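You operate a simulated robot arm through the tools that you are given. There is no shell and no other tool.

Carry out the task below with a simulated two-armed robot. There is one attempt and no reset: what you move stays moved.

JOB
Hold the orange tub on the island top steady with one hand, lift the hand stone out of it with the other and set it down on the island top.

The check looks at the end state, three seconds after you hand in, the way a careful person would. Anything else that was tipped, shoved, dropped, spilled or broken makes it a failure.

ROBOT AND FRAMES
Two 7-joint arms with two-finger parallel grippers on one trunk, on a base that drives. Base frame: it is fixed to the floor where the robot stands at the start and does not move with it; the origin is under the middle of the robot, x ahead of it, y to its left, z up. Readings come in m, rad, newtons and seconds.
The left shoulder is at the start at [0.03, 0.119, 1.06], the right one opposite. With the tool pointing down near the work surface each hand reaches from about 0.28 to 0.68 m from the robot's upright axis, wherever it stands, measured 20 degrees to its own side. Places, roughly: island top [0.8, 0.3, 0.9]. Payload 3.43 kg a hand.
The TCP of each hand is the grasp point between the finger pads, 0.03 m short of the fingertips. In the tool frame z runs along the fingers and y along their closing line. Largest opening 0.094 m; finger width 0.028, thickness 0.01; the body of the gripper, 0.05 by 0.096 m, starts 0.055 m behind the TCP.
Orientation is that of the tool frame in the base frame, as [roll, pitch, yaw] about the fixed x, y, z axes, in that order (R = Rz(yaw) Ry(pitch) Rx(roll)). With the fingers straight down and closing along the base's y, the tool's x points along the base's -x, its y along +y and its z along -z.

CONTROLS
- The arms move only by the tool servo_tool. It takes "left_plan", "right_plan" or both (then of equal length, played together; a hand with none holds still); each is a list of rows, each an object of numbers (a shift or turn left out is 0, a gripper value left out holds the last): "tx", "ty", "tz": the shift along the tool's x, y, z in units of 25 mm (1.0 is 25 mm); "rx", "ry", "rz": the turn, a rotation vector about the tool's x, y, z in units of 8 degrees (1.0 is 8 degrees); "jaw": the closure in counts, from 0 (fully open) to 255 (shut). In form: [{"tx": .., "ty": .., "tz": .., "rx": .., "ry": .., "rz": .., "jaw": ..}, ...]. A call has 1 to 20 rows; each row shifts and turns the commanded pose from where the row before left it, along the tool's axes as they then stand. A call with a number of a shift or a turn outside -1 to 1 is refused whole. Each row takes 0.2 s and may step no farther than 0.05 m and 0.15 rad from the row before; otherwise, or with a gripper value out of range, the whole call is refused. A pose out of reach is approached as far as the arm can. The call stops where the force on the tool passes 40 N (or 10 N more than at its start, if that is more) or the arm is blocked; 0.2 s more then pass. The fingers move at their own pace (about 0.072 m/s each) and stop on an object; they squeeze with about 30 N. The grip force told is the motor's: it shows also when the fingers shut on nothing. Time passes only in rows, and 0.2 s behind the last, so rows that do not move let the fingers close. The reply holds the time, the measured pose of the TCP, the force on the tool along the base axes, the opening and the grip force, in the units named above and with some noise, with the torque about the TCP (base axes, N m) and any sound that the robot's microphone picked up, and new pictures: "pictures" is both (left out), scene, wrist or none (wrist: the cameras of the hands that moved).
- Cameras (640 x 400 px; columns grow to the right, rows downward): "scene" is now at [0.0361, -0.0288, 1.7567]; the picture's right is [-0.37, -0.93, 0.00], its down [-0.76, 0.30, -0.57] and it looks along [0.53, -0.21, -0.82] (base axes); focal length 254 px, centre (320, 200). "left" rides on the left gripper at [0.076, -0.014, -0.102] in its tool frame; the picture's right is [0.18, 0.98, 0.00], its down [-0.75, 0.14, -0.64] and it looks along [-0.63, 0.12, 0.77] (tool axes); focal length 243 px, centre (320, 200). "right" rides on the right gripper at [0.076, 0.014, -0.103] in its tool frame; the picture's right is [-0.18, 0.98, 0.00], its down [-0.75, -0.14, -0.64] and it looks along [-0.63, -0.12, 0.77] (tool axes); focal length 243 px, centre (320, 200).
- raise_lower(by): slides the trunk up (or, below 0, down) by that many m; the arms and the scene camera ride with it, the base frame stays. It gives what a move gives, with no picture.
- drive_base(legs): drives the robot by 1 to 6 legs, each [ahead, turn to the left] in m and rad, along the robot's own axes; the way and the turn of a leg run together, so that a leg with both is an arc; at most 1.5 m and 3.142 rad a leg. The arms and the cameras ride along, it lands a little off, and it stops where it bumps. It gives what a move gives, and a new picture of the scene camera.
- pan_tilt(pan, tilt): turns the head with the scene camera to pan (to the left, within 2.496 rad either way) and tilt (down, from -0.506 to 1.204), counted from straight ahead of the robot. It gives what a move gives, and a new picture of the scene camera.
- probe_pixels(camera, pixels): for up to 12 pixels [column, row] of the newest picture of that camera ("zoom" is the newest enlarged one), the place [x, y, z] in the base frame of the surface seen there, good to about 0.002 m. The clock stands still meanwhile.
- close_up(camera, box): a new picture of the part [left, top, right, bottom] of that camera's present view, enlarged. The clock stands still meanwhile.
- finish_job(): hands the job in; it is judged then, once.

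Leave the grippers open and the arms clear of the work at the hand-in unless told otherwise.

The tools are called as a command line: name --argument value ..., lists and objects as JSON in quotes. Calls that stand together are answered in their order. servo_tool: Moves the arms, as the interface text tells. Its arguments: {"type":"object","properties":{"left_plan":{"type":"array"},"right_plan":{"type":"array"},"pictures":{"type":"string","enum":["both","scene","wrist","none"]}},"required":[]} The other tools are called the same way: raise_lower (by) slides the trunk up or down; drive_base (legs) drives the base; pan_tilt (pan, tilt) turns the head that bears the scene camera; probe_pixels (camera, pixels) gives the place of the surface under pixels of a picture; close_up (camera, box) takes an enlarged picture of a part of a camera's view; finish_job () hands the job in.

At the start:

```text
clock: 0.0
left_eef_pos: [0.4256, 0.0544, 1.1783]
left_tool_rot: [-3.141, 0.0, 3.141]
left_force: [0.1, 0.4, -0.2]
left_moment: [-0.02, -0.01, 0.03]
left_opening: 0.094
left_gripper_force: 0.0
right_eef_pos: [0.3077, -0.2988, 1.2313]
right_tool_rot: [3.141, -0.001, -3.141]
right_force: [0.0, 0.0, 0.1]
right_moment: [0.02, 0.01, 0.01]
right_opening: 0.094
right_gripper_force: 0.1
trunk travel left (down, up): [-0.325, 0.085]
robot x, y, heading: [-0.0012, 0.0023, -0.001]
head pan, tilt: [-0.379, 0.965]
```

scene: 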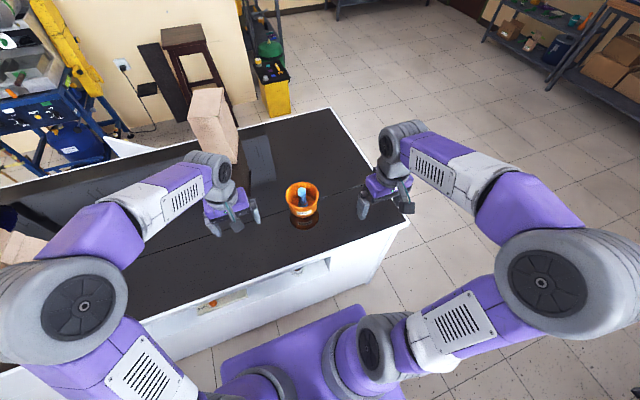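
right: 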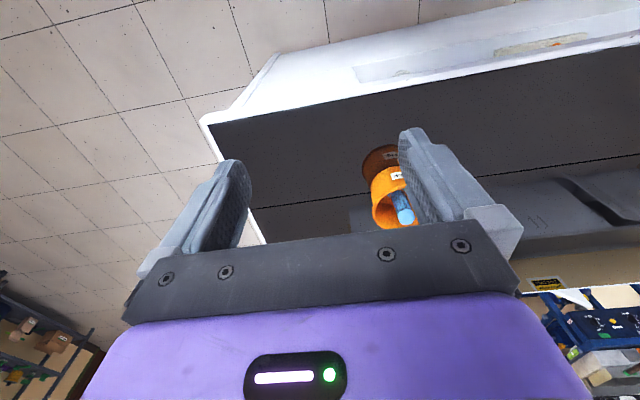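
left: 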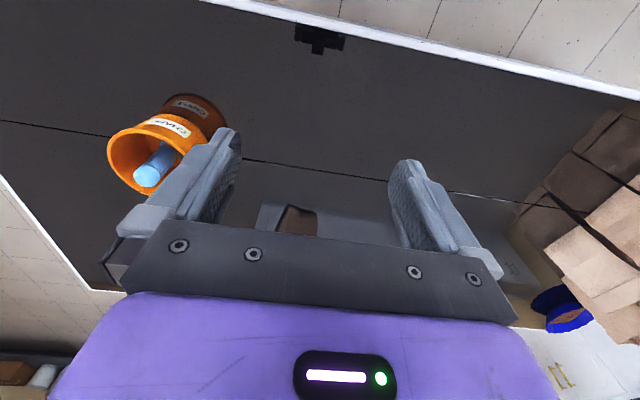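

The orange tub sits at about (302, 198) in the scene picture, with a blue stick-like object (the hand stone) standing in it. First I take an enlarged look at it.

close_up --camera "scene" --box '[262, 160, 342, 240]'

close_up --camera "left" --box '[90, 80, 250, 200]'

probe_pixels --camera "scene" --pixels '[[302, 184], [286, 197], [319, 197], [302, 216], [302, 190], [302, 199], [340, 200], [302, 240], [260, 200], [210, 110], [260, 160]]'

```text
5.00 times, centred on (302, 200) of scene
```

zoom: 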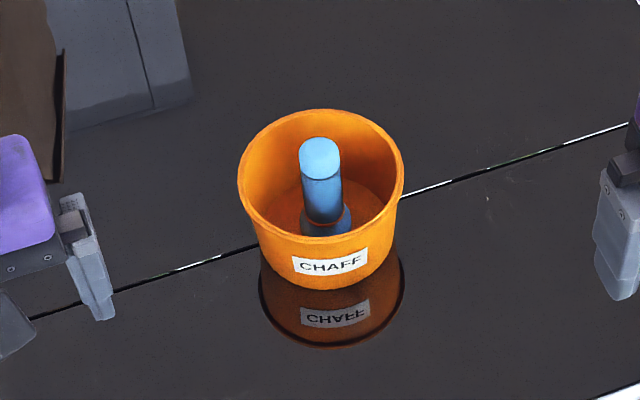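

```text
3.33 times, centred on (170, 140) of left
```

zoom: 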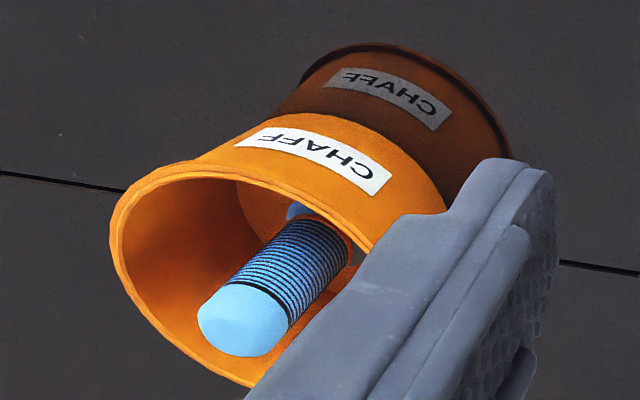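

```text
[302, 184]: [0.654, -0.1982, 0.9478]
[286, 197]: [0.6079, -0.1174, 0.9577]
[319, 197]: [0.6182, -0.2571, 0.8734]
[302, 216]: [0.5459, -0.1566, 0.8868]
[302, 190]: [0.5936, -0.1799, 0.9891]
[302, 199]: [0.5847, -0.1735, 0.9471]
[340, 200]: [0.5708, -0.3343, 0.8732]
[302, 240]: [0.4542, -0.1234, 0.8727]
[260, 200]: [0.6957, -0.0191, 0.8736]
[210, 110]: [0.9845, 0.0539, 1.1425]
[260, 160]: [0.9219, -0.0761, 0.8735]
```

The tub's rim is near z 0.96, the island top at 0.873 and the stone's handle stands up to about z 0.99. I take the scene close-up again so I can probe the rim and handle finely.

close_up --camera "scene" --box '[270, 170, 334, 234]'

```text
6.25 times, centred on (302, 202) of scene
```

zoom: 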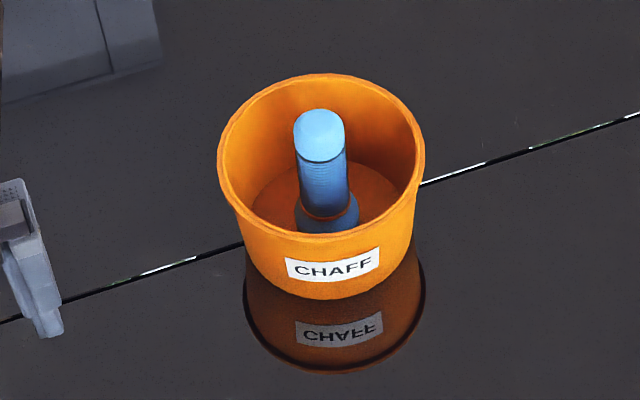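

probe_pixels --camera "zoom" --pixels '[[320, 76], [221, 150], [421, 158], [325, 237], [320, 130], [318, 155], [299, 170], [345, 170], [322, 190], [322, 222], [262, 200], [390, 200]]'

probe_pixels --camera "zoom" --pixels '[[318, 112], [297, 135], [341, 135], [320, 160], [260, 110], [390, 110], [250, 215], [395, 220], [335, 292], [250, 265], [412, 260], [322, 205]]'

```text
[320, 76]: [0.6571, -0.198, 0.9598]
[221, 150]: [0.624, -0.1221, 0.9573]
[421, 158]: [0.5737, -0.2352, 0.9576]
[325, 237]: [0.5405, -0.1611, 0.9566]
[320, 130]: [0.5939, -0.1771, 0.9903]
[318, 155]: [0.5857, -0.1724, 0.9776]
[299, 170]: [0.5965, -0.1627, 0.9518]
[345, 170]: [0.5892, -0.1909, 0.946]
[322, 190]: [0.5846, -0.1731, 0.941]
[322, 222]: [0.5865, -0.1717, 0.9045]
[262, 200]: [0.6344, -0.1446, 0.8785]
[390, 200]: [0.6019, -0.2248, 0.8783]
```

```text
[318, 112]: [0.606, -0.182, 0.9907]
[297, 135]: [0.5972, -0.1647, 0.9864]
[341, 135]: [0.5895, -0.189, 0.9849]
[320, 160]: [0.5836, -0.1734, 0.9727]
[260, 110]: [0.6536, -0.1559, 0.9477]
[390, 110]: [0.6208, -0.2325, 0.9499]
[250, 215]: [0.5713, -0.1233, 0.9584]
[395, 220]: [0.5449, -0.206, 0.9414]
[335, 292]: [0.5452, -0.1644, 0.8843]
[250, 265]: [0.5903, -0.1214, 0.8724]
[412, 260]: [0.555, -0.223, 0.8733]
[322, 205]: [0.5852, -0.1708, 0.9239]
```

The rim circle centres on about (0.599, -0.179), radius 0.061, rim z 0.958; the handle is about 0.028 thick, centred there, top at z 0.99. Now I probe the island's edges (front edge around (300, 270), right corner near (408, 222)) and the robot's foot, to see how much room there is to turn and drive nearer.

probe_pixels --camera "scene" --pixels '[[408, 222], [350, 250], [300, 272], [200, 316], [330, 110], [250, 150], [310, 325], [355, 312], [230, 365], [280, 340], [400, 260], [225, 170]]'

close_up --camera "scene" --box '[100, 200, 420, 400]'

```text
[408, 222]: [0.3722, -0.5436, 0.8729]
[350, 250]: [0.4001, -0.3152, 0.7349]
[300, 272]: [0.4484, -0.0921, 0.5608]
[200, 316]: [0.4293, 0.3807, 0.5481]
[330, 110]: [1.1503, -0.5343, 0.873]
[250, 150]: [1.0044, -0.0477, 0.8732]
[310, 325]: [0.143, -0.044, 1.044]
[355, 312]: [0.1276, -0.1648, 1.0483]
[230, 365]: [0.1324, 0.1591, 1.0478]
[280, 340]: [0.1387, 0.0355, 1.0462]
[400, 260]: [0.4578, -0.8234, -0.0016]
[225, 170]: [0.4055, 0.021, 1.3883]
```

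```text
2.00 times, centred on (260, 300) of scene
```

zoom: 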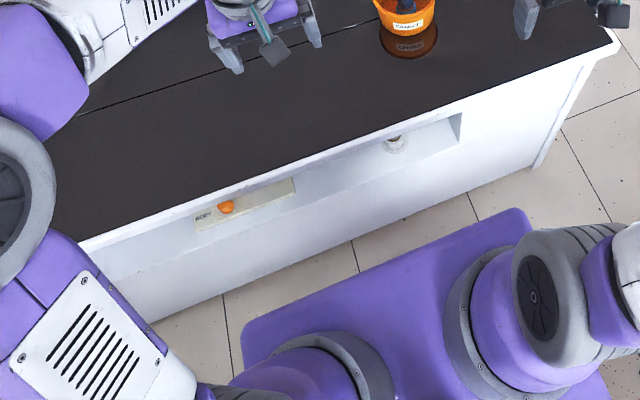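

The island's front edge runs near x 0.38 and the tub stands 0.62 m from my axis, about 0.29 rad to the right. The left hand would have to reach across, so I turn in place 0.29 rad to the right to face the tub; the arms are high (z above 1.17) and clear of everything.

drive_base --legs '[[0, -0.29]]'

```text
clock: 1.4
left_eef_pos: [0.4248, -0.0699, 1.178]
left_tool_rot: [-3.14, -0.001, 2.852]
left_force: [0.3, -0.3, -0.1]
left_moment: [0.0, 0.0, -0.02]
left_opening: 0.094
left_gripper_force: 0.1
right_eef_pos: [0.2114, -0.3744, 1.2312]
right_tool_rot: [3.141, -0.001, 2.853]
right_force: [0.5, 0.0, -0.4]
right_moment: [-0.03, 0.02, 0.0]
right_opening: 0.0941
right_gripper_force: 0.1
trunk travel left (down, up): [-0.325, 0.085]
robot x, y, heading: [-0.0006, 0.0034, -0.287]
head pan, tilt: [-0.379, 0.965]
```

scene: 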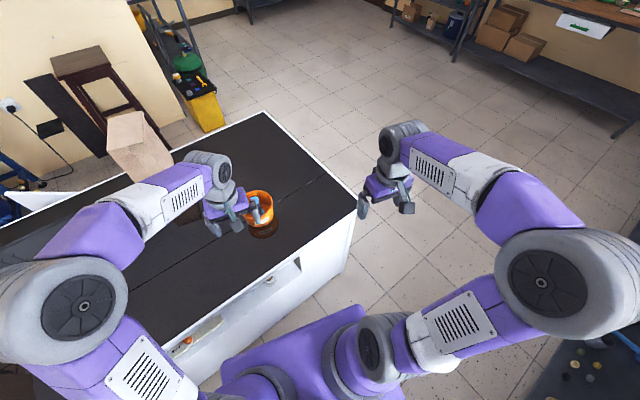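

The turn went cleanly (heading -0.287). I pan the head straight ahead, tilted down, to have the tub in the middle and look at the gap between the robot and the island.

pan_tilt --pan 0.0 --tilt 1.1

```text
clock: 2.2
left_eef_pos: [0.4227, -0.0688, 1.1771]
left_tool_rot: [-3.141, 0.0, 2.85]
left_force: [-1.1, -0.4, -0.5]
left_moment: [0.01, 0.01, 0.0]
left_opening: 0.0938
left_gripper_force: 0.0
right_eef_pos: [0.2105, -0.3747, 1.2322]
right_tool_rot: [-3.141, 0.0, 2.851]
right_force: [-0.3, 0.1, -0.2]
right_moment: [-0.01, -0.03, -0.02]
right_opening: 0.0938
right_gripper_force: 0.0
trunk travel left (down, up): [-0.325, 0.085]
robot x, y, heading: [0.0001, 0.0029, -0.29]
head pan, tilt: [0.0, 1.1]
```

scene: 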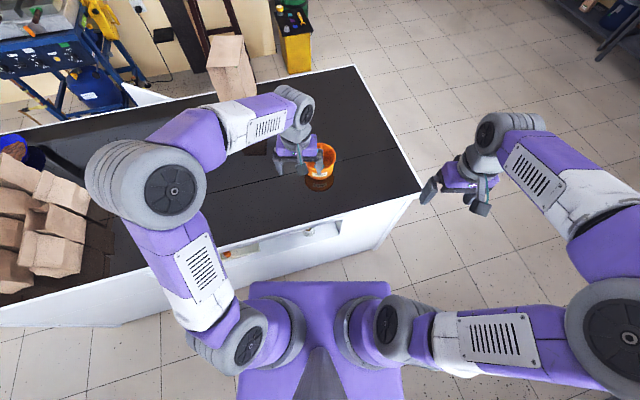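

The floor is visible past the shoulder plate, so the foot ends well short of the island's face (x 0.40). I drive 0.05 m ahead to bring the tub comfortably within both hands' reach.

drive_base --legs '[[0.05, 0]]'

```text
clock: 3.1
left_eef_pos: [0.4699, -0.0833, 1.1781]
left_tool_rot: [3.139, 0.001, 2.851]
left_force: [0.4, -0.2, -0.6]
left_moment: [0.02, 0.03, 0.01]
left_opening: 0.0941
left_gripper_force: 0.1
right_eef_pos: [0.2576, -0.3868, 1.2316]
right_tool_rot: [3.141, -0.001, 2.852]
right_force: [0.7, -0.1, 0.1]
right_moment: [0.0, 0.04, 0.01]
right_opening: 0.094
right_gripper_force: 0.0
trunk travel left (down, up): [-0.325, 0.085]
robot x, y, heading: [0.0486, -0.0139, -0.292]
head pan, tilt: [0.0, 1.1]
```

scene: 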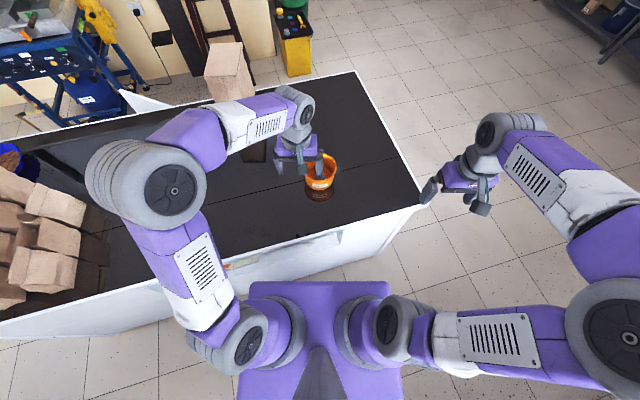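

Tub is now straight ahead at 0.575 m. Plan: the left hand pinches the tub's left rim (near (0.616, -0.122)) with fingers straight down; the right hand turns 90° and leans from the right so both gripper bodies fit, then grips the handle. First, the left hand goes above the left rim at z 1.08 with jaws part closed (~0.04), while the right hand, in free air, turns -90° about its tool z.

servo_tool --left_plan '[{"tx": -0.503, "ty": 0.015, "tz": 0.327, "jaw": 146}, {"tx": -0.503, "ty": 0.015, "tz": 0.327}, {"tx": -0.503, "ty": 0.015, "tz": 0.327}, {"tx": -0.503, "ty": 0.015, "tz": 0.327}, {"tx": -0.503, "ty": 0.015, "tz": 0.327}, {"tx": -0.503, "ty": 0.015, "tz": 0.327}, {"tx": -0.503, "ty": 0.015, "tz": 0.327}, {"tx": -0.503, "ty": 0.015, "tz": 0.327}, {"tx": -0.503, "ty": 0.015, "tz": 0.327}, {"tx": -0.503, "ty": 0.015, "tz": 0.327}, {"tx": -0.503, "ty": 0.015, "tz": 0.327}, {"tx": -0.503, "ty": 0.015, "tz": 0.327}]' --right_plan '[{"rz": -0.9375}, {"rz": -0.9375}, {"rz": -0.9375}, {"rz": -0.9375}, {"rz": -0.9375}, {"rz": -0.9375}, {"rz": -0.9375}, {"rz": -0.9375}, {"rz": -0.9375}, {"rz": -0.9375}, {"rz": -0.9375}, {"rz": -0.9375}]'

```text
clock: 5.7
left_eef_pos: [0.6164, -0.1213, 1.0801]
left_tool_rot: [3.14, 0.001, 2.854]
left_force: [-0.5, 0.4, -0.3]
left_moment: [0.0, 0.0, 0.03]
left_opening: 0.0402
left_gripper_force: 0.0
right_eef_pos: [0.2585, -0.3873, 1.2316]
right_tool_rot: [-3.14, 0.001, -1.857]
right_force: [-0.5, 0.3, 0.1]
right_moment: [0.0, 0.02, -0.01]
right_opening: 0.094
right_gripper_force: 0.1
trunk travel left (down, up): [-0.325, 0.085]
robot x, y, heading: [0.048, -0.0162, -0.29]
head pan, tilt: [0.0, 1.1]
```

scene: 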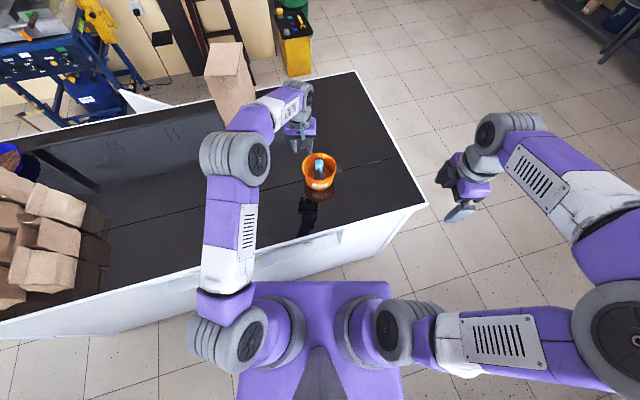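
right: 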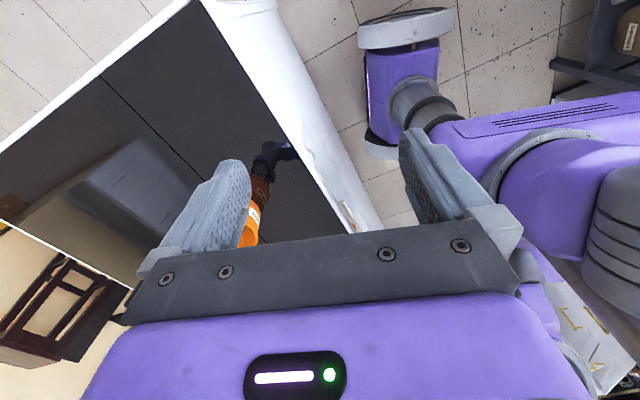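
left: 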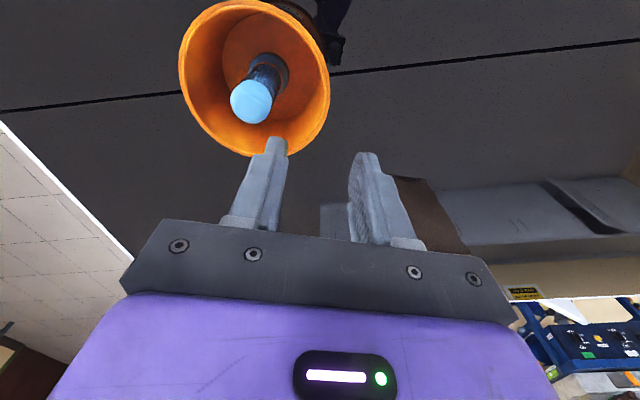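

Both hands reached their poses. From the left wrist picture I enlarge the tub (about (255, 75)) and probe rim and handle to refine positions.

close_up --camera "left" --box '[160, 0, 350, 170]'

close_up --camera "scene" --box '[270, 110, 370, 230]'

```text
2.35 times, centred on (255, 85) of left
```

zoom: 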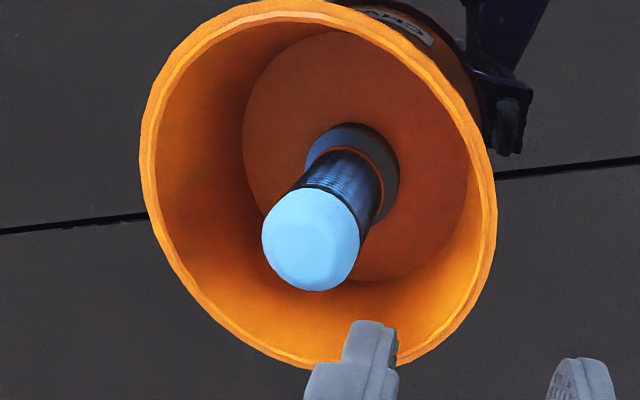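

```text
3.33 times, centred on (320, 170) of scene
```

zoom: 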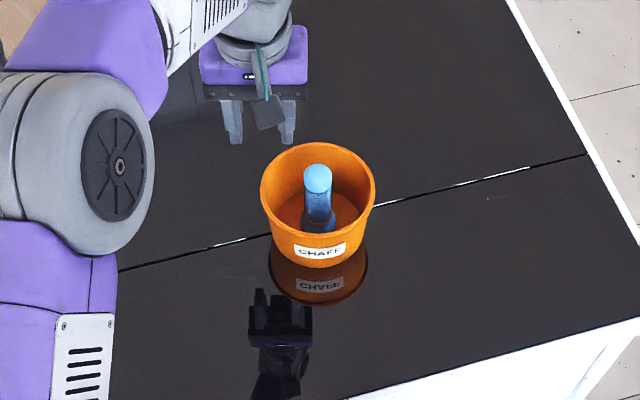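

probe_pixels --camera "left" --pixels '[[181.8, 68.0], [327.5, 80.7], [259.3, 3.3], [225.2, 147.5], [246.5, 153.0], [308.2, 140.3], [250.7, 102], [263, 92], [286, 80], [252, 64], [225, 51], [270, 57]]'

probe_pixels --camera "zoom" --pixels '[[318, 144], [262, 190], [373, 195], [318, 238], [318, 172], [318, 190], [305, 200], [332, 200], [318, 222], [233, 135], [290, 135], [318, 262]]'

```text
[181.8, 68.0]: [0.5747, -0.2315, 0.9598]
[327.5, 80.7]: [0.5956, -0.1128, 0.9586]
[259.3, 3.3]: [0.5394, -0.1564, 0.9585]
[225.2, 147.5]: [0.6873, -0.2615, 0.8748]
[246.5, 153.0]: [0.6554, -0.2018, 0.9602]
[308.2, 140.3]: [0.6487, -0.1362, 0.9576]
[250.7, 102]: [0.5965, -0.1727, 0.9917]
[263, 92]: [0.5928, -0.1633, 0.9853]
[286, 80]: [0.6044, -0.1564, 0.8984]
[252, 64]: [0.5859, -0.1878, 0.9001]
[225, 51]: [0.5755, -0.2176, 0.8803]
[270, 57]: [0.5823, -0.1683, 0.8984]
```

```text
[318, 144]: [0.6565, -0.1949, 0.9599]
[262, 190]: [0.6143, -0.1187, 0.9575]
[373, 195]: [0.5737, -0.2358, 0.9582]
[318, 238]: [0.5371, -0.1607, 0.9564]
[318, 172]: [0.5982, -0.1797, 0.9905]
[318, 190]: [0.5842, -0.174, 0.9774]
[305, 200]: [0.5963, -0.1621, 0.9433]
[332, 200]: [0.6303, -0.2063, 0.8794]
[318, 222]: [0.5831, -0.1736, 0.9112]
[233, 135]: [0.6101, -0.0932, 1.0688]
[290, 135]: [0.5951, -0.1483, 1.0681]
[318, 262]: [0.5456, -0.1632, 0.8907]
```

Refined: tub centre (0.598, -0.177), outer rim radius about 0.0625, wall flaring about 6°; the stone is a 0.029-thick handle on a wider flat foot (radius ~0.022). The left hand leans 6° to match the wall and goes down to z 0.99, fingertips just above the rim, for a check.

servo_tool --left_plan '[{"rx": 0.75}, {"ty": 0.086, "tz": 0.715}, {"ty": 0.086, "tz": 0.715}, {"ty": 0.086, "tz": 0.715}, {"ty": 0.086, "tz": 0.715}, {"ty": 0.086, "tz": 0.715}, {}]'

```text
clock: 7.3
left_eef_pos: [0.6168, -0.1206, 0.9888]
left_tool_rot: [-3.037, 0.002, 2.852]
left_force: [-0.7, 0.1, -0.2]
left_moment: [0.02, 0.0, -0.01]
left_opening: 0.0401
left_gripper_force: 0.1
right_eef_pos: [0.2575, -0.3885, 1.2316]
right_tool_rot: [3.142, 0.0, -1.861]
right_force: [0.6, 1.1, -0.2]
right_moment: [0.01, 0.03, 0.02]
right_opening: 0.0941
right_gripper_force: 0.0
trunk travel left (down, up): [-0.325, 0.085]
robot x, y, heading: [0.0461, -0.0133, -0.291]
head pan, tilt: [0.0, 1.1]
```

scene: 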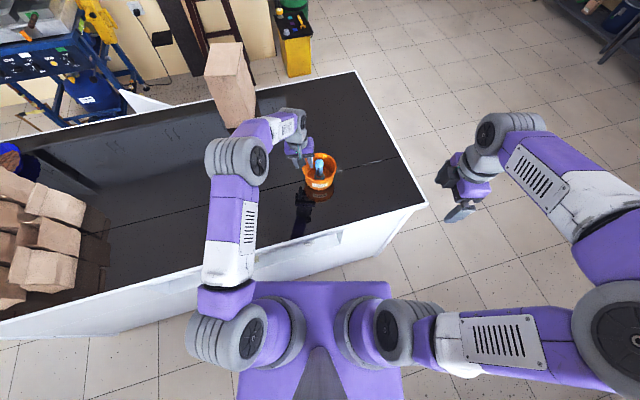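
left: 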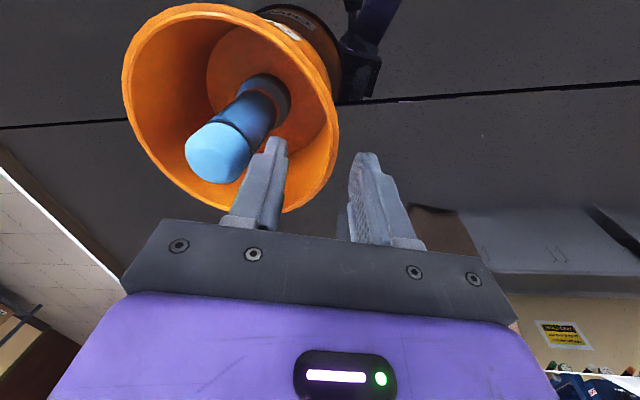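

The left (inner) finger is over the tub's inside and the right (outer) finger is outside the rim, which passes between them near (320, 190). I check closer from the scene camera.

close_up --camera "scene" --box '[280, 130, 350, 205]'

close_up --camera "left" --box '[110, 0, 430, 240]'

```text
5.33 times, centred on (315, 168) of scene
```

zoom: 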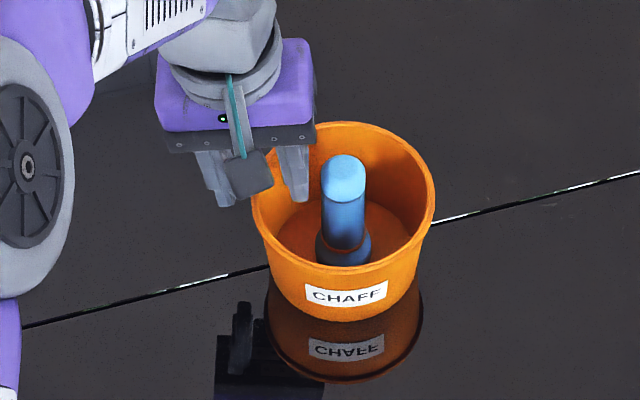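

```text
1.67 times, centred on (270, 120) of left
```

zoom: 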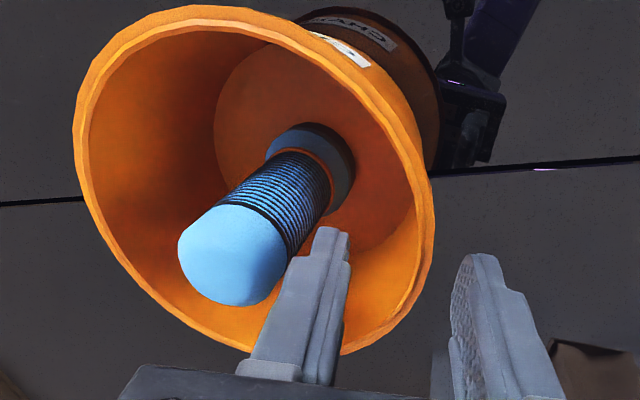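

All aligned. I lower the left hand 0.039 m straight down, so the rim sits between the fingers, jaws still open.

servo_tool --left_plan '[{"ty": 0.041, "tz": 0.388}, {"ty": 0.041, "tz": 0.388}, {"ty": 0.041, "tz": 0.388}, {"ty": 0.041, "tz": 0.388}, {}]'

```text
clock: 8.5
left_eef_pos: [0.617, -0.1206, 0.9497]
left_tool_rot: [-3.036, -0.001, 2.852]
left_force: [-0.5, -0.2, 0.5]
left_moment: [0.01, 0.01, 0.01]
left_opening: 0.0401
left_gripper_force: 0.1
right_eef_pos: [0.2572, -0.389, 1.2316]
right_tool_rot: [3.141, 0.0, -1.861]
right_force: [-0.5, -0.5, -0.9]
right_moment: [-0.05, 0.02, -0.01]
right_opening: 0.0942
right_gripper_force: 0.1
trunk travel left (down, up): [-0.325, 0.085]
robot x, y, heading: [0.0497, -0.0137, -0.285]
head pan, tilt: [0.0, 1.1]
```

scene: 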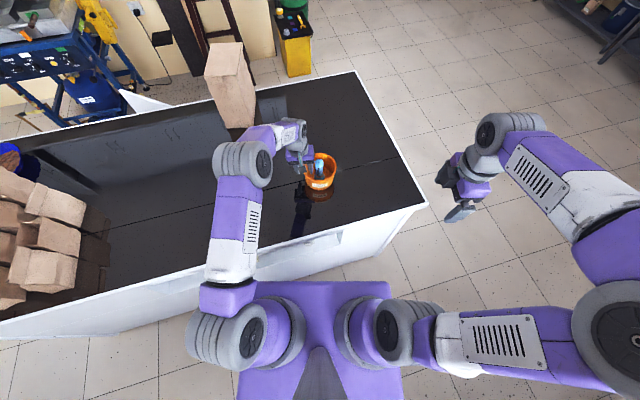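
left: 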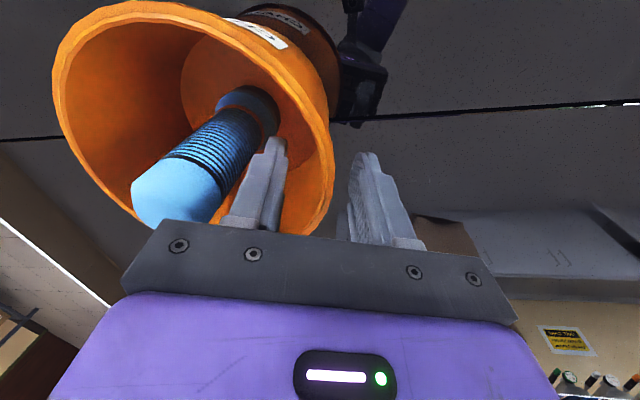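

No contact forces. I probe the rim next to the fingers (around (333, 165), (330, 200), (305, 232)) to see how well the wall is centred between them before closing.

close_up --camera "left" --box '[200, 110, 420, 250]'

probe_pixels --camera "left" --pixels '[[332, 160], [331, 180], [328, 200], [318, 222], [308, 232], [300, 190], [310, 150], [262, 170], [362, 175], [150, 200], [60, 90], [180, 5]]'

```text
2.86 times, centred on (310, 180) of left
```

zoom: 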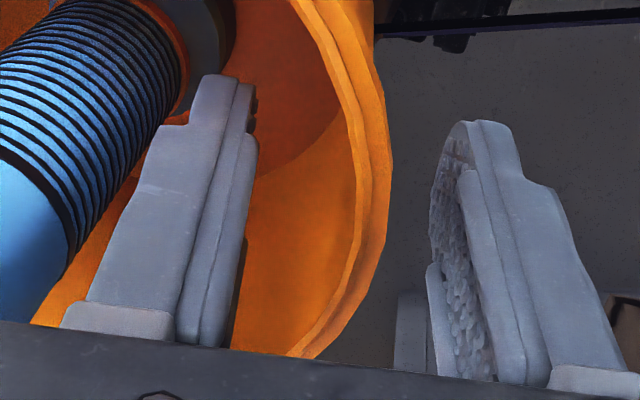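

```text
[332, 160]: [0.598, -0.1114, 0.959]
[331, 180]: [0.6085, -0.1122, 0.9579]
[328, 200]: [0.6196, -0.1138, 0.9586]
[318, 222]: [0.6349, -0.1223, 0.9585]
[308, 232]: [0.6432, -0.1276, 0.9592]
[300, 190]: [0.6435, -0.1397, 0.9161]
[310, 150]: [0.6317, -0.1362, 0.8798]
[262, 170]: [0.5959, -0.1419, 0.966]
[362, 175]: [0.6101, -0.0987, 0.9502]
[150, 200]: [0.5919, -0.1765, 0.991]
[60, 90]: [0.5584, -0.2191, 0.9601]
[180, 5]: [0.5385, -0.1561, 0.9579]
```

The rim's middle lies about 3 mm outward of the finger centre line, so I shift the left hand 3 mm outward, then close the jaws on the rim.

servo_tool --left_plan '[{"ty": 0.12}, {}, {"jaw": 200}, {}, {"jaw": 255}, {}, {}, {}, {}]'

```text
clock: 10.5
left_eef_pos: [0.618, -0.1174, 0.9507]
left_tool_rot: [-3.038, 0.0, 2.853]
left_force: [1.5, 0.1, 2.8]
left_moment: [0.15, -0.02, -0.01]
left_opening: 0.0069
left_gripper_force: 29.9
right_eef_pos: [0.2576, -0.3876, 1.231]
right_tool_rot: [3.141, 0.001, -1.861]
right_force: [0.0, 0.6, -0.1]
right_moment: [0.03, 0.0, 0.0]
right_opening: 0.094
right_gripper_force: 0.0
trunk travel left (down, up): [-0.325, 0.085]
robot x, y, heading: [0.047, -0.0148, -0.292]
head pan, tilt: [0.0, 1.1]
```

scene: 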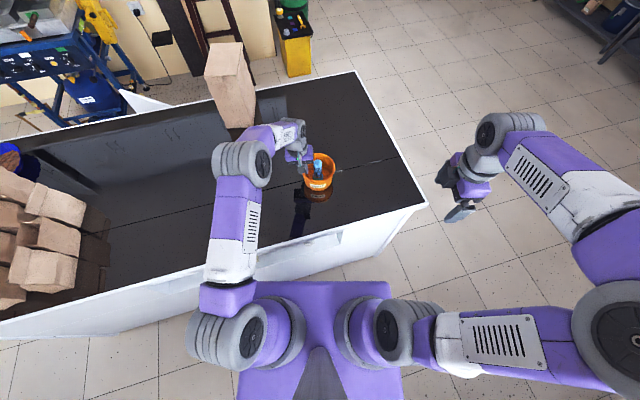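
left: 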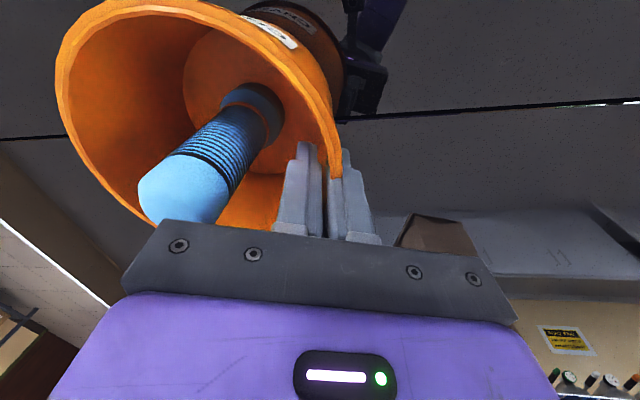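

The left jaws hold the rim (opening 6.9 mm, 30 N, tool force only ~3 N). I check the tub from the scene camera and re-probe the handle.

close_up --camera "scene" --box '[280, 130, 350, 205]'

```text
5.33 times, centred on (315, 168) of scene
```

zoom: 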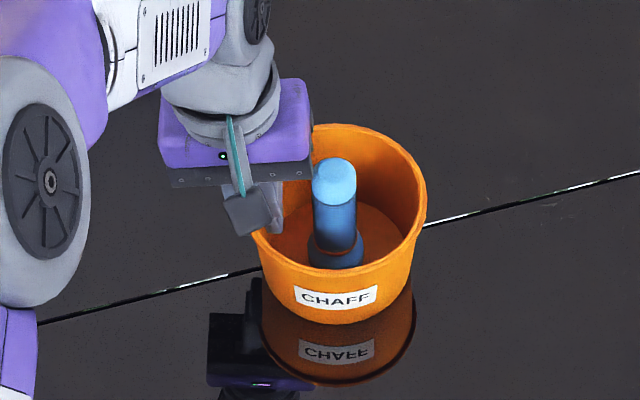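

probe_pixels --camera "zoom" --pixels '[[335, 127], [424, 190], [335, 268], [335, 185], [335, 168], [316, 190], [354, 190], [335, 210], [335, 225], [336, 262], [280, 290], [400, 285]]'

probe_pixels --camera "left" --pixels '[[60, 90], [185, 4], [180, 195], [150, 180], [205, 210], [100, 200], [335, 120], [200, 190], [235, 165], [277, 110], [225, 95], [300, 60]]'

```text
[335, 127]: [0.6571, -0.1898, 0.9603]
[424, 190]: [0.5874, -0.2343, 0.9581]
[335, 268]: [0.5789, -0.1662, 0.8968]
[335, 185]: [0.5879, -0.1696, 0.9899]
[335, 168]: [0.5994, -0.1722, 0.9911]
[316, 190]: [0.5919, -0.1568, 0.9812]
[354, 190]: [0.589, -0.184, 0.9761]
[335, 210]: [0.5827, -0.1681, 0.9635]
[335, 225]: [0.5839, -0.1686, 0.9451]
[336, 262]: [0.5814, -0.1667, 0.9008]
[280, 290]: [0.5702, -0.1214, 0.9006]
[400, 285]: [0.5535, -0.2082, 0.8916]
```

```text
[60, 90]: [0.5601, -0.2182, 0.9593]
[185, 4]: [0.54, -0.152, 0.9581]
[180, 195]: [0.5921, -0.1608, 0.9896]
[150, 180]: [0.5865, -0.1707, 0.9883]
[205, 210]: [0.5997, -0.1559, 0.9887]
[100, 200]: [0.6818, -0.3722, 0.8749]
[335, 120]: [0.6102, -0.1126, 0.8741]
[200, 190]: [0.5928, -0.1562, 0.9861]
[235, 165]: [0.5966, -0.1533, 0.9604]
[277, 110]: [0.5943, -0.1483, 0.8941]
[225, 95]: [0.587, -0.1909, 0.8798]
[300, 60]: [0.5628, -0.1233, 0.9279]
```

The tub and stone shifted only ~3–4 mm as the jaws centred on the rim; the handle axis is now near (0.597, -0.172), top z 0.991. Next, in free air, I lean the right hand by 35° about its closing line (so it will come from upper right) and set its jaws to about 0.06.

servo_tool --right_plan '[{"ry": -0.875, "jaw": 92}, {"ry": -0.875}, {"ry": -0.875}, {"ry": -0.875}, {"ry": -0.875}, {}]' --pictures "scene"

```text
clock: 11.9
left_eef_pos: [0.6179, -0.1176, 0.9497]
left_tool_rot: [-3.036, 0.0, 2.852]
left_force: [0.4, 0.0, 3.6]
left_moment: [0.16, -0.02, -0.04]
left_opening: 0.007
left_gripper_force: 29.7
right_eef_pos: [0.2585, -0.3873, 1.2322]
right_tool_rot: [-3.141, 0.613, -1.86]
right_force: [-0.4, -1.1, 0.4]
right_moment: [-0.05, 0.02, 0.0]
right_opening: 0.0602
right_gripper_force: 0.1
trunk travel left (down, up): [-0.325, 0.085]
robot x, y, heading: [0.0484, -0.014, -0.29]
head pan, tilt: [0.0, 1.1]
```

scene: 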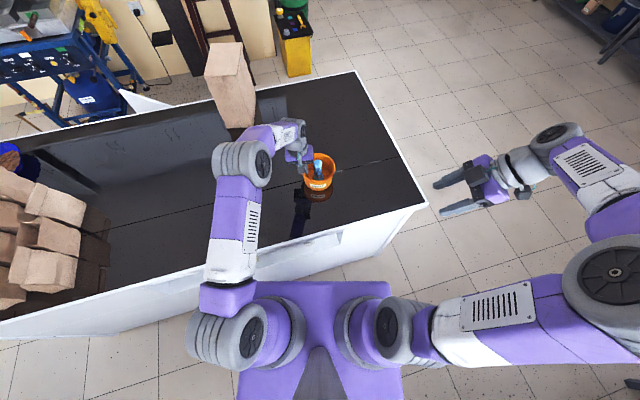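

The lean is reached (pitch 0.613). Now the right hand travels to the pre-grasp point 0.12 m back along its fingers from the handle, about (0.577, -0.238, 1.073).

servo_tool --right_plan '[{"tx": -0.289, "ty": -0.753, "tz": 0.753}, {"tx": -0.289, "ty": -0.753, "tz": 0.753}, {"tx": -0.289, "ty": -0.753, "tz": 0.753}, {"tx": -0.289, "ty": -0.753, "tz": 0.753}, {"tx": -0.289, "ty": -0.753, "tz": 0.753}, {"tx": -0.289, "ty": -0.753, "tz": 0.753}, {"tx": -0.289, "ty": -0.753, "tz": 0.753}, {"tx": -0.289, "ty": -0.753, "tz": 0.753}, {"tx": -0.289, "ty": -0.753, "tz": 0.753}, {"tx": -0.289, "ty": -0.753, "tz": 0.753}, {"tx": -0.289, "ty": -0.753, "tz": 0.753}, {"tx": -0.289, "ty": -0.753, "tz": 0.753}, {"tx": -0.289, "ty": -0.753, "tz": 0.753}, {"tx": -0.289, "ty": -0.753, "tz": 0.753}, {}]'

```text
clock: 15.1
left_eef_pos: [0.617, -0.118, 0.9507]
left_tool_rot: [-3.037, -0.001, 2.852]
left_force: [-0.8, 1.0, 3.9]
left_moment: [0.24, 0.05, 0.0]
left_opening: 0.0067
left_gripper_force: 30.0
right_eef_pos: [0.5765, -0.2401, 1.0738]
right_tool_rot: [-3.141, 0.611, -1.86]
right_force: [1.0, 0.0, -0.1]
right_moment: [0.01, 0.0, 0.01]
right_opening: 0.0601
right_gripper_force: 0.0
trunk travel left (down, up): [-0.325, 0.085]
robot x, y, heading: [0.0472, -0.0173, -0.285]
head pan, tilt: [0.0, 1.1]
```

scene: 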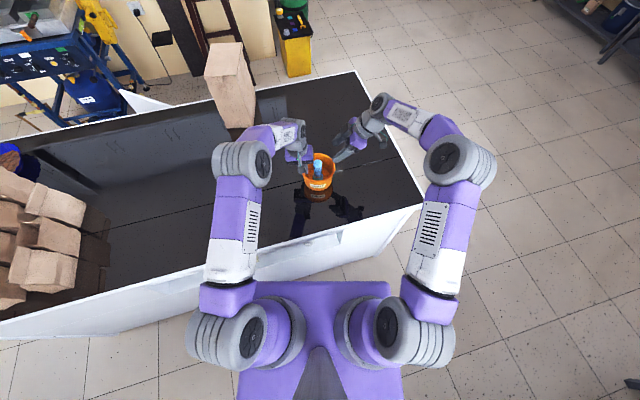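
right: 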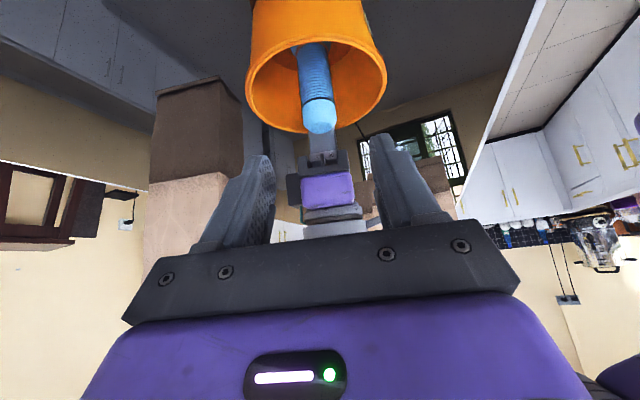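

The handle lies midway between the right fingers in the wrist picture (about (318, 100)). I probe its edges and top to fine-tune the grasp line.

close_up --camera "right" --box '[240, 0, 400, 200]'

probe_pixels --camera "right" --pixels '[[304, 100], [333, 97], [318, 98], [320, 120], [302, 70], [326, 68], [314, 70], [314, 50], [318, 110], [320, 132], [308, 118], [334, 115]]'

close_up --camera "scene" --box '[280, 120, 370, 210]'

```text
2.00 times, centred on (320, 100) of right
```

zoom: 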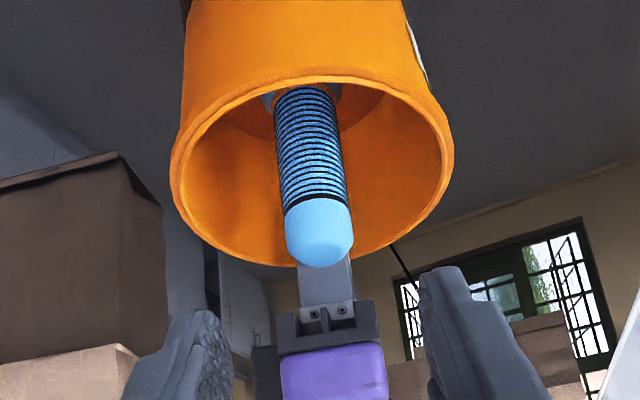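

```text
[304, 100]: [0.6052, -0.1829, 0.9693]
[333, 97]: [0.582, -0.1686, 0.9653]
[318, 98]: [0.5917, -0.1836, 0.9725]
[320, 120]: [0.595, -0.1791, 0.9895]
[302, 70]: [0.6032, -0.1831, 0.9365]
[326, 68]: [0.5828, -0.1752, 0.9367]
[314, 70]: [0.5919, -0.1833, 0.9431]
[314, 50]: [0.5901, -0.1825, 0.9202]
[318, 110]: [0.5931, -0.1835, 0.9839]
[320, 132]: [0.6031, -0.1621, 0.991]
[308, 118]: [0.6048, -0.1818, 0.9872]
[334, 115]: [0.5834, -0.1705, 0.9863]
```

```text
4.44 times, centred on (325, 165) of scene
```

zoom: 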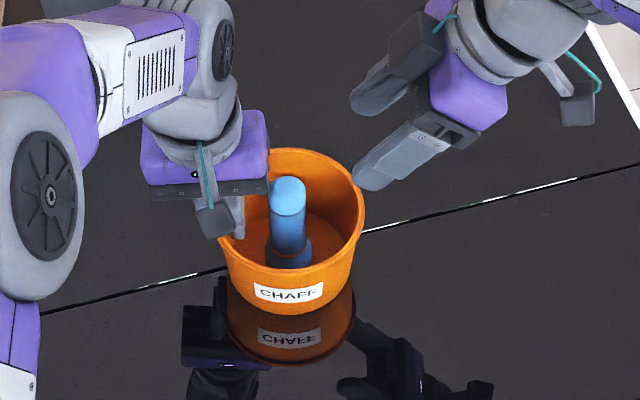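

Handle axis is at about (0.596, -0.171), and the right finger line passes within 1 mm of it. I advance the right hand along its fingers most of the way (0.1 m) with jaws still open.

servo_tool --right_plan '[{"tz": 0.5, "ty": 0.03}, {"tz": 0.5}, {"tz": 0.5}, {"tz": 0.5}, {"tz": 0.5}, {"tz": 0.5}, {"tz": 0.5}, {"tz": 0.5}, {}]'

```text
clock: 17.1
left_eef_pos: [0.6182, -0.1177, 0.9507]
left_tool_rot: [-3.038, 0.001, 2.851]
left_force: [-0.6, 0.6, 2.0]
left_moment: [0.16, -0.02, 0.02]
left_opening: 0.0068
left_gripper_force: 29.7
right_eef_pos: [0.591, -0.1842, 0.9922]
right_tool_rot: [-3.14, 0.611, -1.861]
right_force: [0.8, 0.6, 0.7]
right_moment: [-0.02, 0.0, 0.01]
right_opening: 0.0601
right_gripper_force: 0.0
trunk travel left (down, up): [-0.325, 0.085]
robot x, y, heading: [0.0493, -0.0149, -0.288]
head pan, tilt: [0.0, 1.1]
```

scene: 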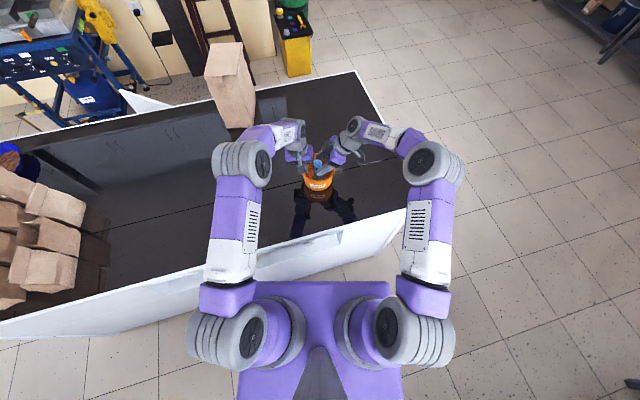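
right: 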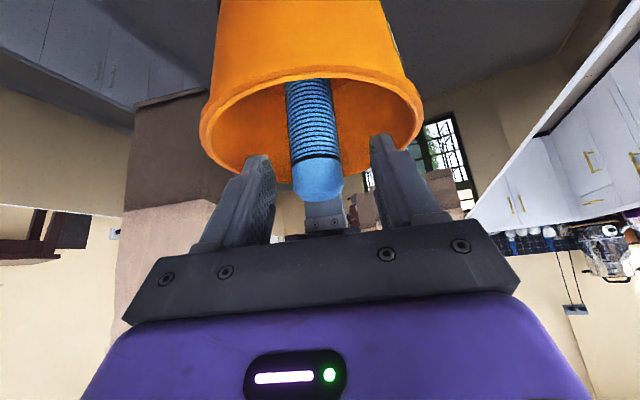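

Clean so far, no force. I advance the last 0.027 m so the TCP sits on the handle axis at z 0.97.

servo_tool --right_plan '[{"tz": 0.36}, {"tz": 0.36}, {"tz": 0.36}, {}]'

close_up --camera "scene" --box '[270, 110, 380, 220]'

close_up --camera "right" --box '[180, 60, 460, 260]'

```text
clock: 18.1
left_eef_pos: [0.6188, -0.1177, 0.9503]
left_tool_rot: [-3.039, -0.001, 2.853]
left_force: [0.3, 0.1, 2.1]
left_moment: [0.18, -0.03, 0.0]
left_opening: 0.0066
left_gripper_force: 29.9
right_eef_pos: [0.5967, -0.1687, 0.9692]
right_tool_rot: [3.141, 0.61, -1.859]
right_force: [0.9, 0.2, -0.3]
right_moment: [-0.05, -0.01, -0.01]
right_opening: 0.0601
right_gripper_force: 0.1
trunk travel left (down, up): [-0.325, 0.085]
robot x, y, heading: [0.0483, -0.0146, -0.292]
head pan, tilt: [0.0, 1.1]
```

scene: 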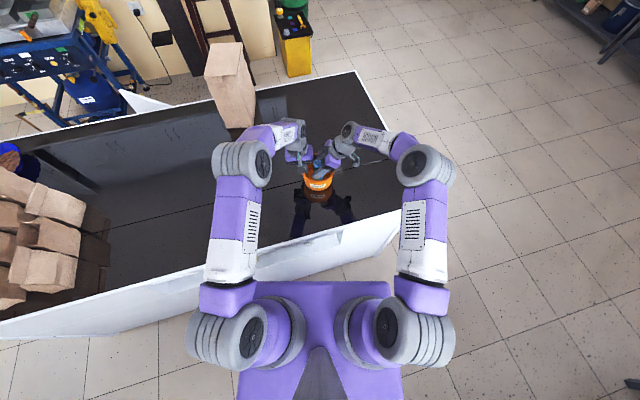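
right: 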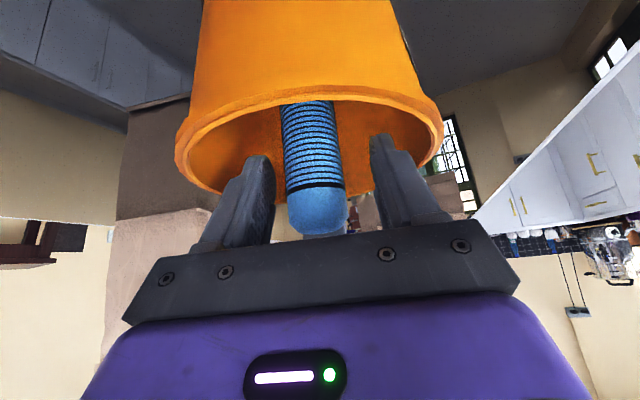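

```text
3.64 times, centred on (325, 165) of scene
```

zoom: 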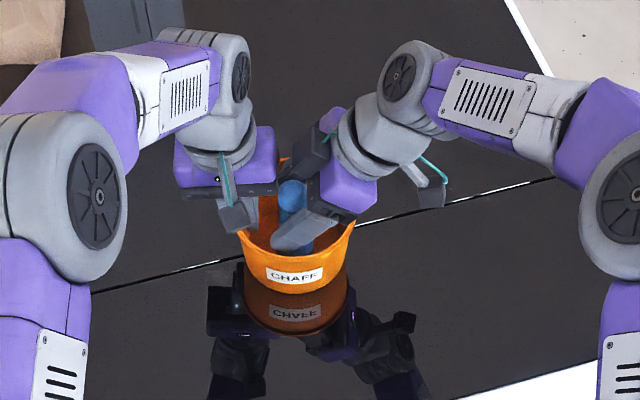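

```text
2.00 times, centred on (320, 160) of right
```

zoom: 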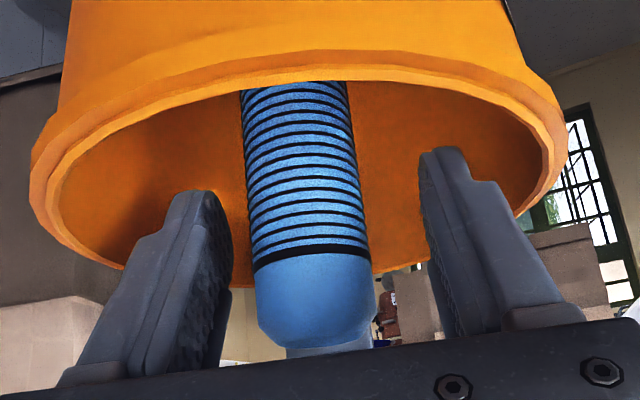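

The handle is between the right fingers, about 1 mm off centre toward tool -y. I nudge by 1 mm and close the right jaws stepwise on the handle while the left hand keeps holding.

servo_tool --right_plan '[{"ty": -0.05}, {"jaw": 130}, {"jaw": 155}, {"jaw": 175}, {"jaw": 255}, {}, {}, {}, {}]'

```text
clock: 20.1
left_eef_pos: [0.6188, -0.118, 0.9515]
left_tool_rot: [-3.037, 0.0, 2.851]
left_force: [0.3, -1.0, 2.4]
left_moment: [0.15, -0.07, -0.05]
left_opening: 0.0067
left_gripper_force: 29.7
right_eef_pos: [0.5976, -0.1693, 0.9693]
right_tool_rot: [3.141, 0.61, -1.861]
right_force: [0.6, -0.5, -0.8]
right_moment: [-0.02, 0.0, 0.0]
right_opening: 0.0338
right_gripper_force: 30.2
trunk travel left (down, up): [-0.325, 0.085]
robot x, y, heading: [0.0485, -0.0131, -0.292]
head pan, tilt: [0.0, 1.1]
```

scene: 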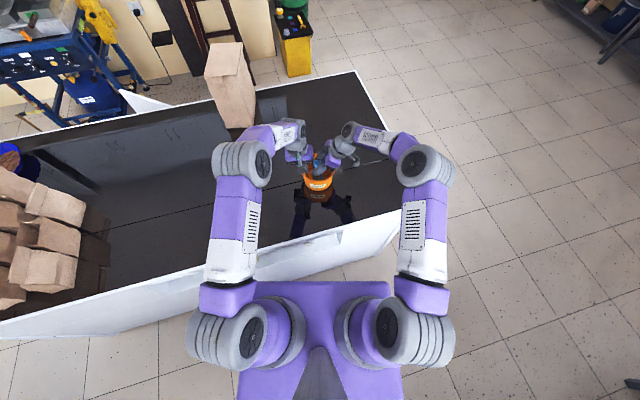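
right: 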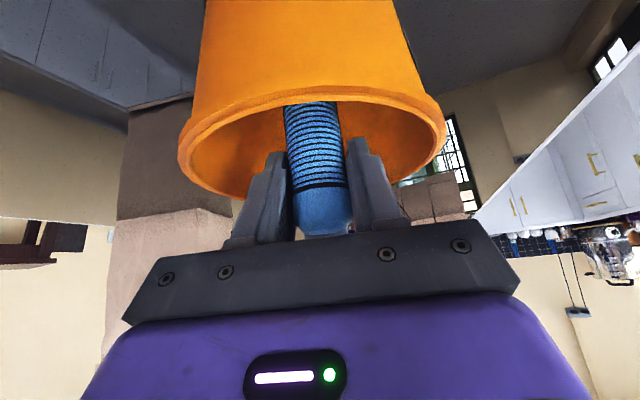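

The handle is gripped (opening 34 mm, 30 N). The left gripper body slightly overhangs the handle's straight-up path, so I first lift only 6 mm and look at the forces before shifting right.

servo_tool --right_plan '[{"tx": -0.046, "tz": -0.0655}, {"tx": -0.046, "tz": -0.0655}, {"tx": -0.046, "tz": -0.0655}, {}, {}]'

```text
clock: 21.3
left_eef_pos: [0.619, -0.1181, 0.9496]
left_tool_rot: [-3.038, 0.0, 2.85]
left_force: [0.6, 0.0, 2.0]
left_moment: [0.16, -0.04, 0.01]
left_opening: 0.0066
left_gripper_force: 30.8
right_eef_pos: [0.5975, -0.1693, 0.9754]
right_tool_rot: [3.14, 0.612, -1.86]
right_force: [-0.5, 0.1, -1.8]
right_moment: [-0.01, -0.01, -0.02]
right_opening: 0.0338
right_gripper_force: 30.3
trunk travel left (down, up): [-0.325, 0.085]
robot x, y, heading: [0.0481, -0.0125, -0.294]
head pan, tilt: [0.0, 1.1]
```

scene: 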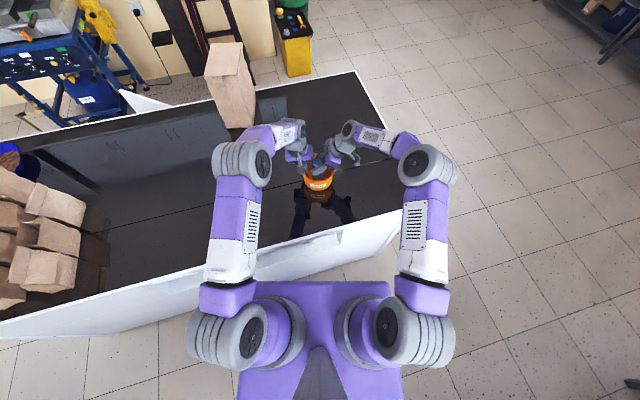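
right: 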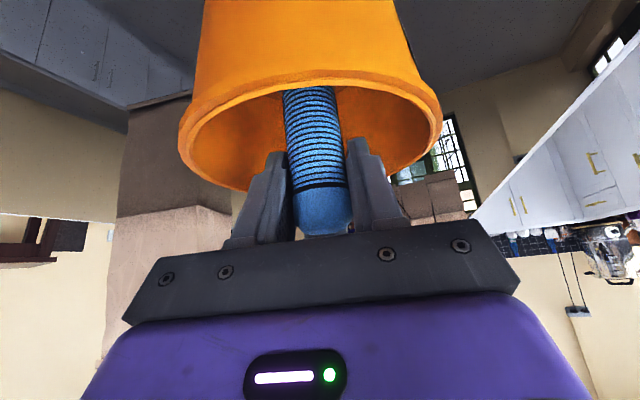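

The right hand rose 6 mm with hardly any load (-1.8 N) and the handle kept its place between the fingers. I look from the left wrist camera to confirm that the stone came up with it.

close_up --camera "left" --box '[40, 0, 360, 240]'

```text
1.67 times, centred on (200, 120) of left
```

zoom: 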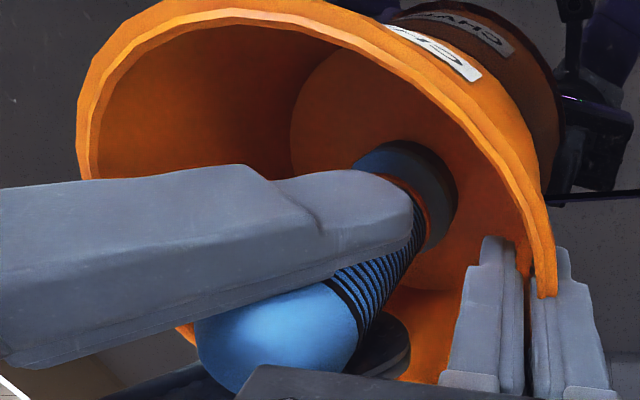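

probe_pixels --camera "zoom" --pixels '[[385, 155], [430, 165], [452, 190], [440, 230], [350, 110], [260, 330], [340, 330], [400, 260]]'

```text
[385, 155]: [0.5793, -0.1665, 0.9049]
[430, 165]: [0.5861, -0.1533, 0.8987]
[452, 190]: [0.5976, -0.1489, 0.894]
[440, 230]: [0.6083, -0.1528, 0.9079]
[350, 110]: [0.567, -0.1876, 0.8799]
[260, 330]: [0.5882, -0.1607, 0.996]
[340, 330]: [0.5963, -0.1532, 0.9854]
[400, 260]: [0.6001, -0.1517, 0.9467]
```

The foot's top rose from z 0.8985 to 0.905 and the handle top to 0.996, so the stone is in hand and off the tub floor. Now shift 20 mm to the robot's right, staying inside the tub, to clear the left gripper body.

servo_tool --right_plan '[{"tx": 0.164, "tz": -0.115}, {"tx": 0.164, "tz": -0.115}, {"tx": 0.164, "tz": -0.115}, {"tx": 0.164, "tz": -0.115}, {}]'

```text
clock: 22.5
left_eef_pos: [0.6196, -0.1187, 0.9504]
left_tool_rot: [-3.037, 0.001, 2.853]
left_force: [0.8, 1.5, 2.5]
left_moment: [0.14, -0.02, -0.04]
left_opening: 0.0067
left_gripper_force: 29.9
right_eef_pos: [0.5924, -0.1879, 0.9752]
right_tool_rot: [3.141, 0.612, -1.86]
right_force: [-0.3, 1.1, -2.0]
right_moment: [-0.02, 0.01, 0.0]
right_opening: 0.034
right_gripper_force: 30.4
trunk travel left (down, up): [-0.325, 0.085]
robot x, y, heading: [0.0453, -0.0134, -0.292]
head pan, tilt: [0.0, 1.1]
```

scene: 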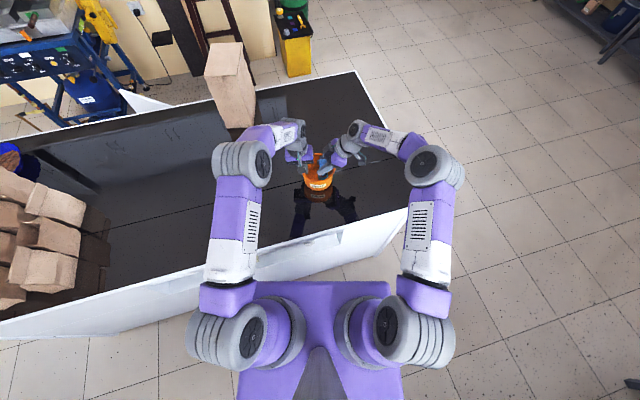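
right: 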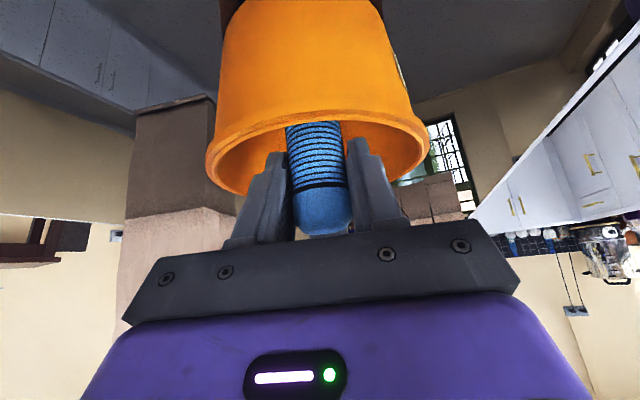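

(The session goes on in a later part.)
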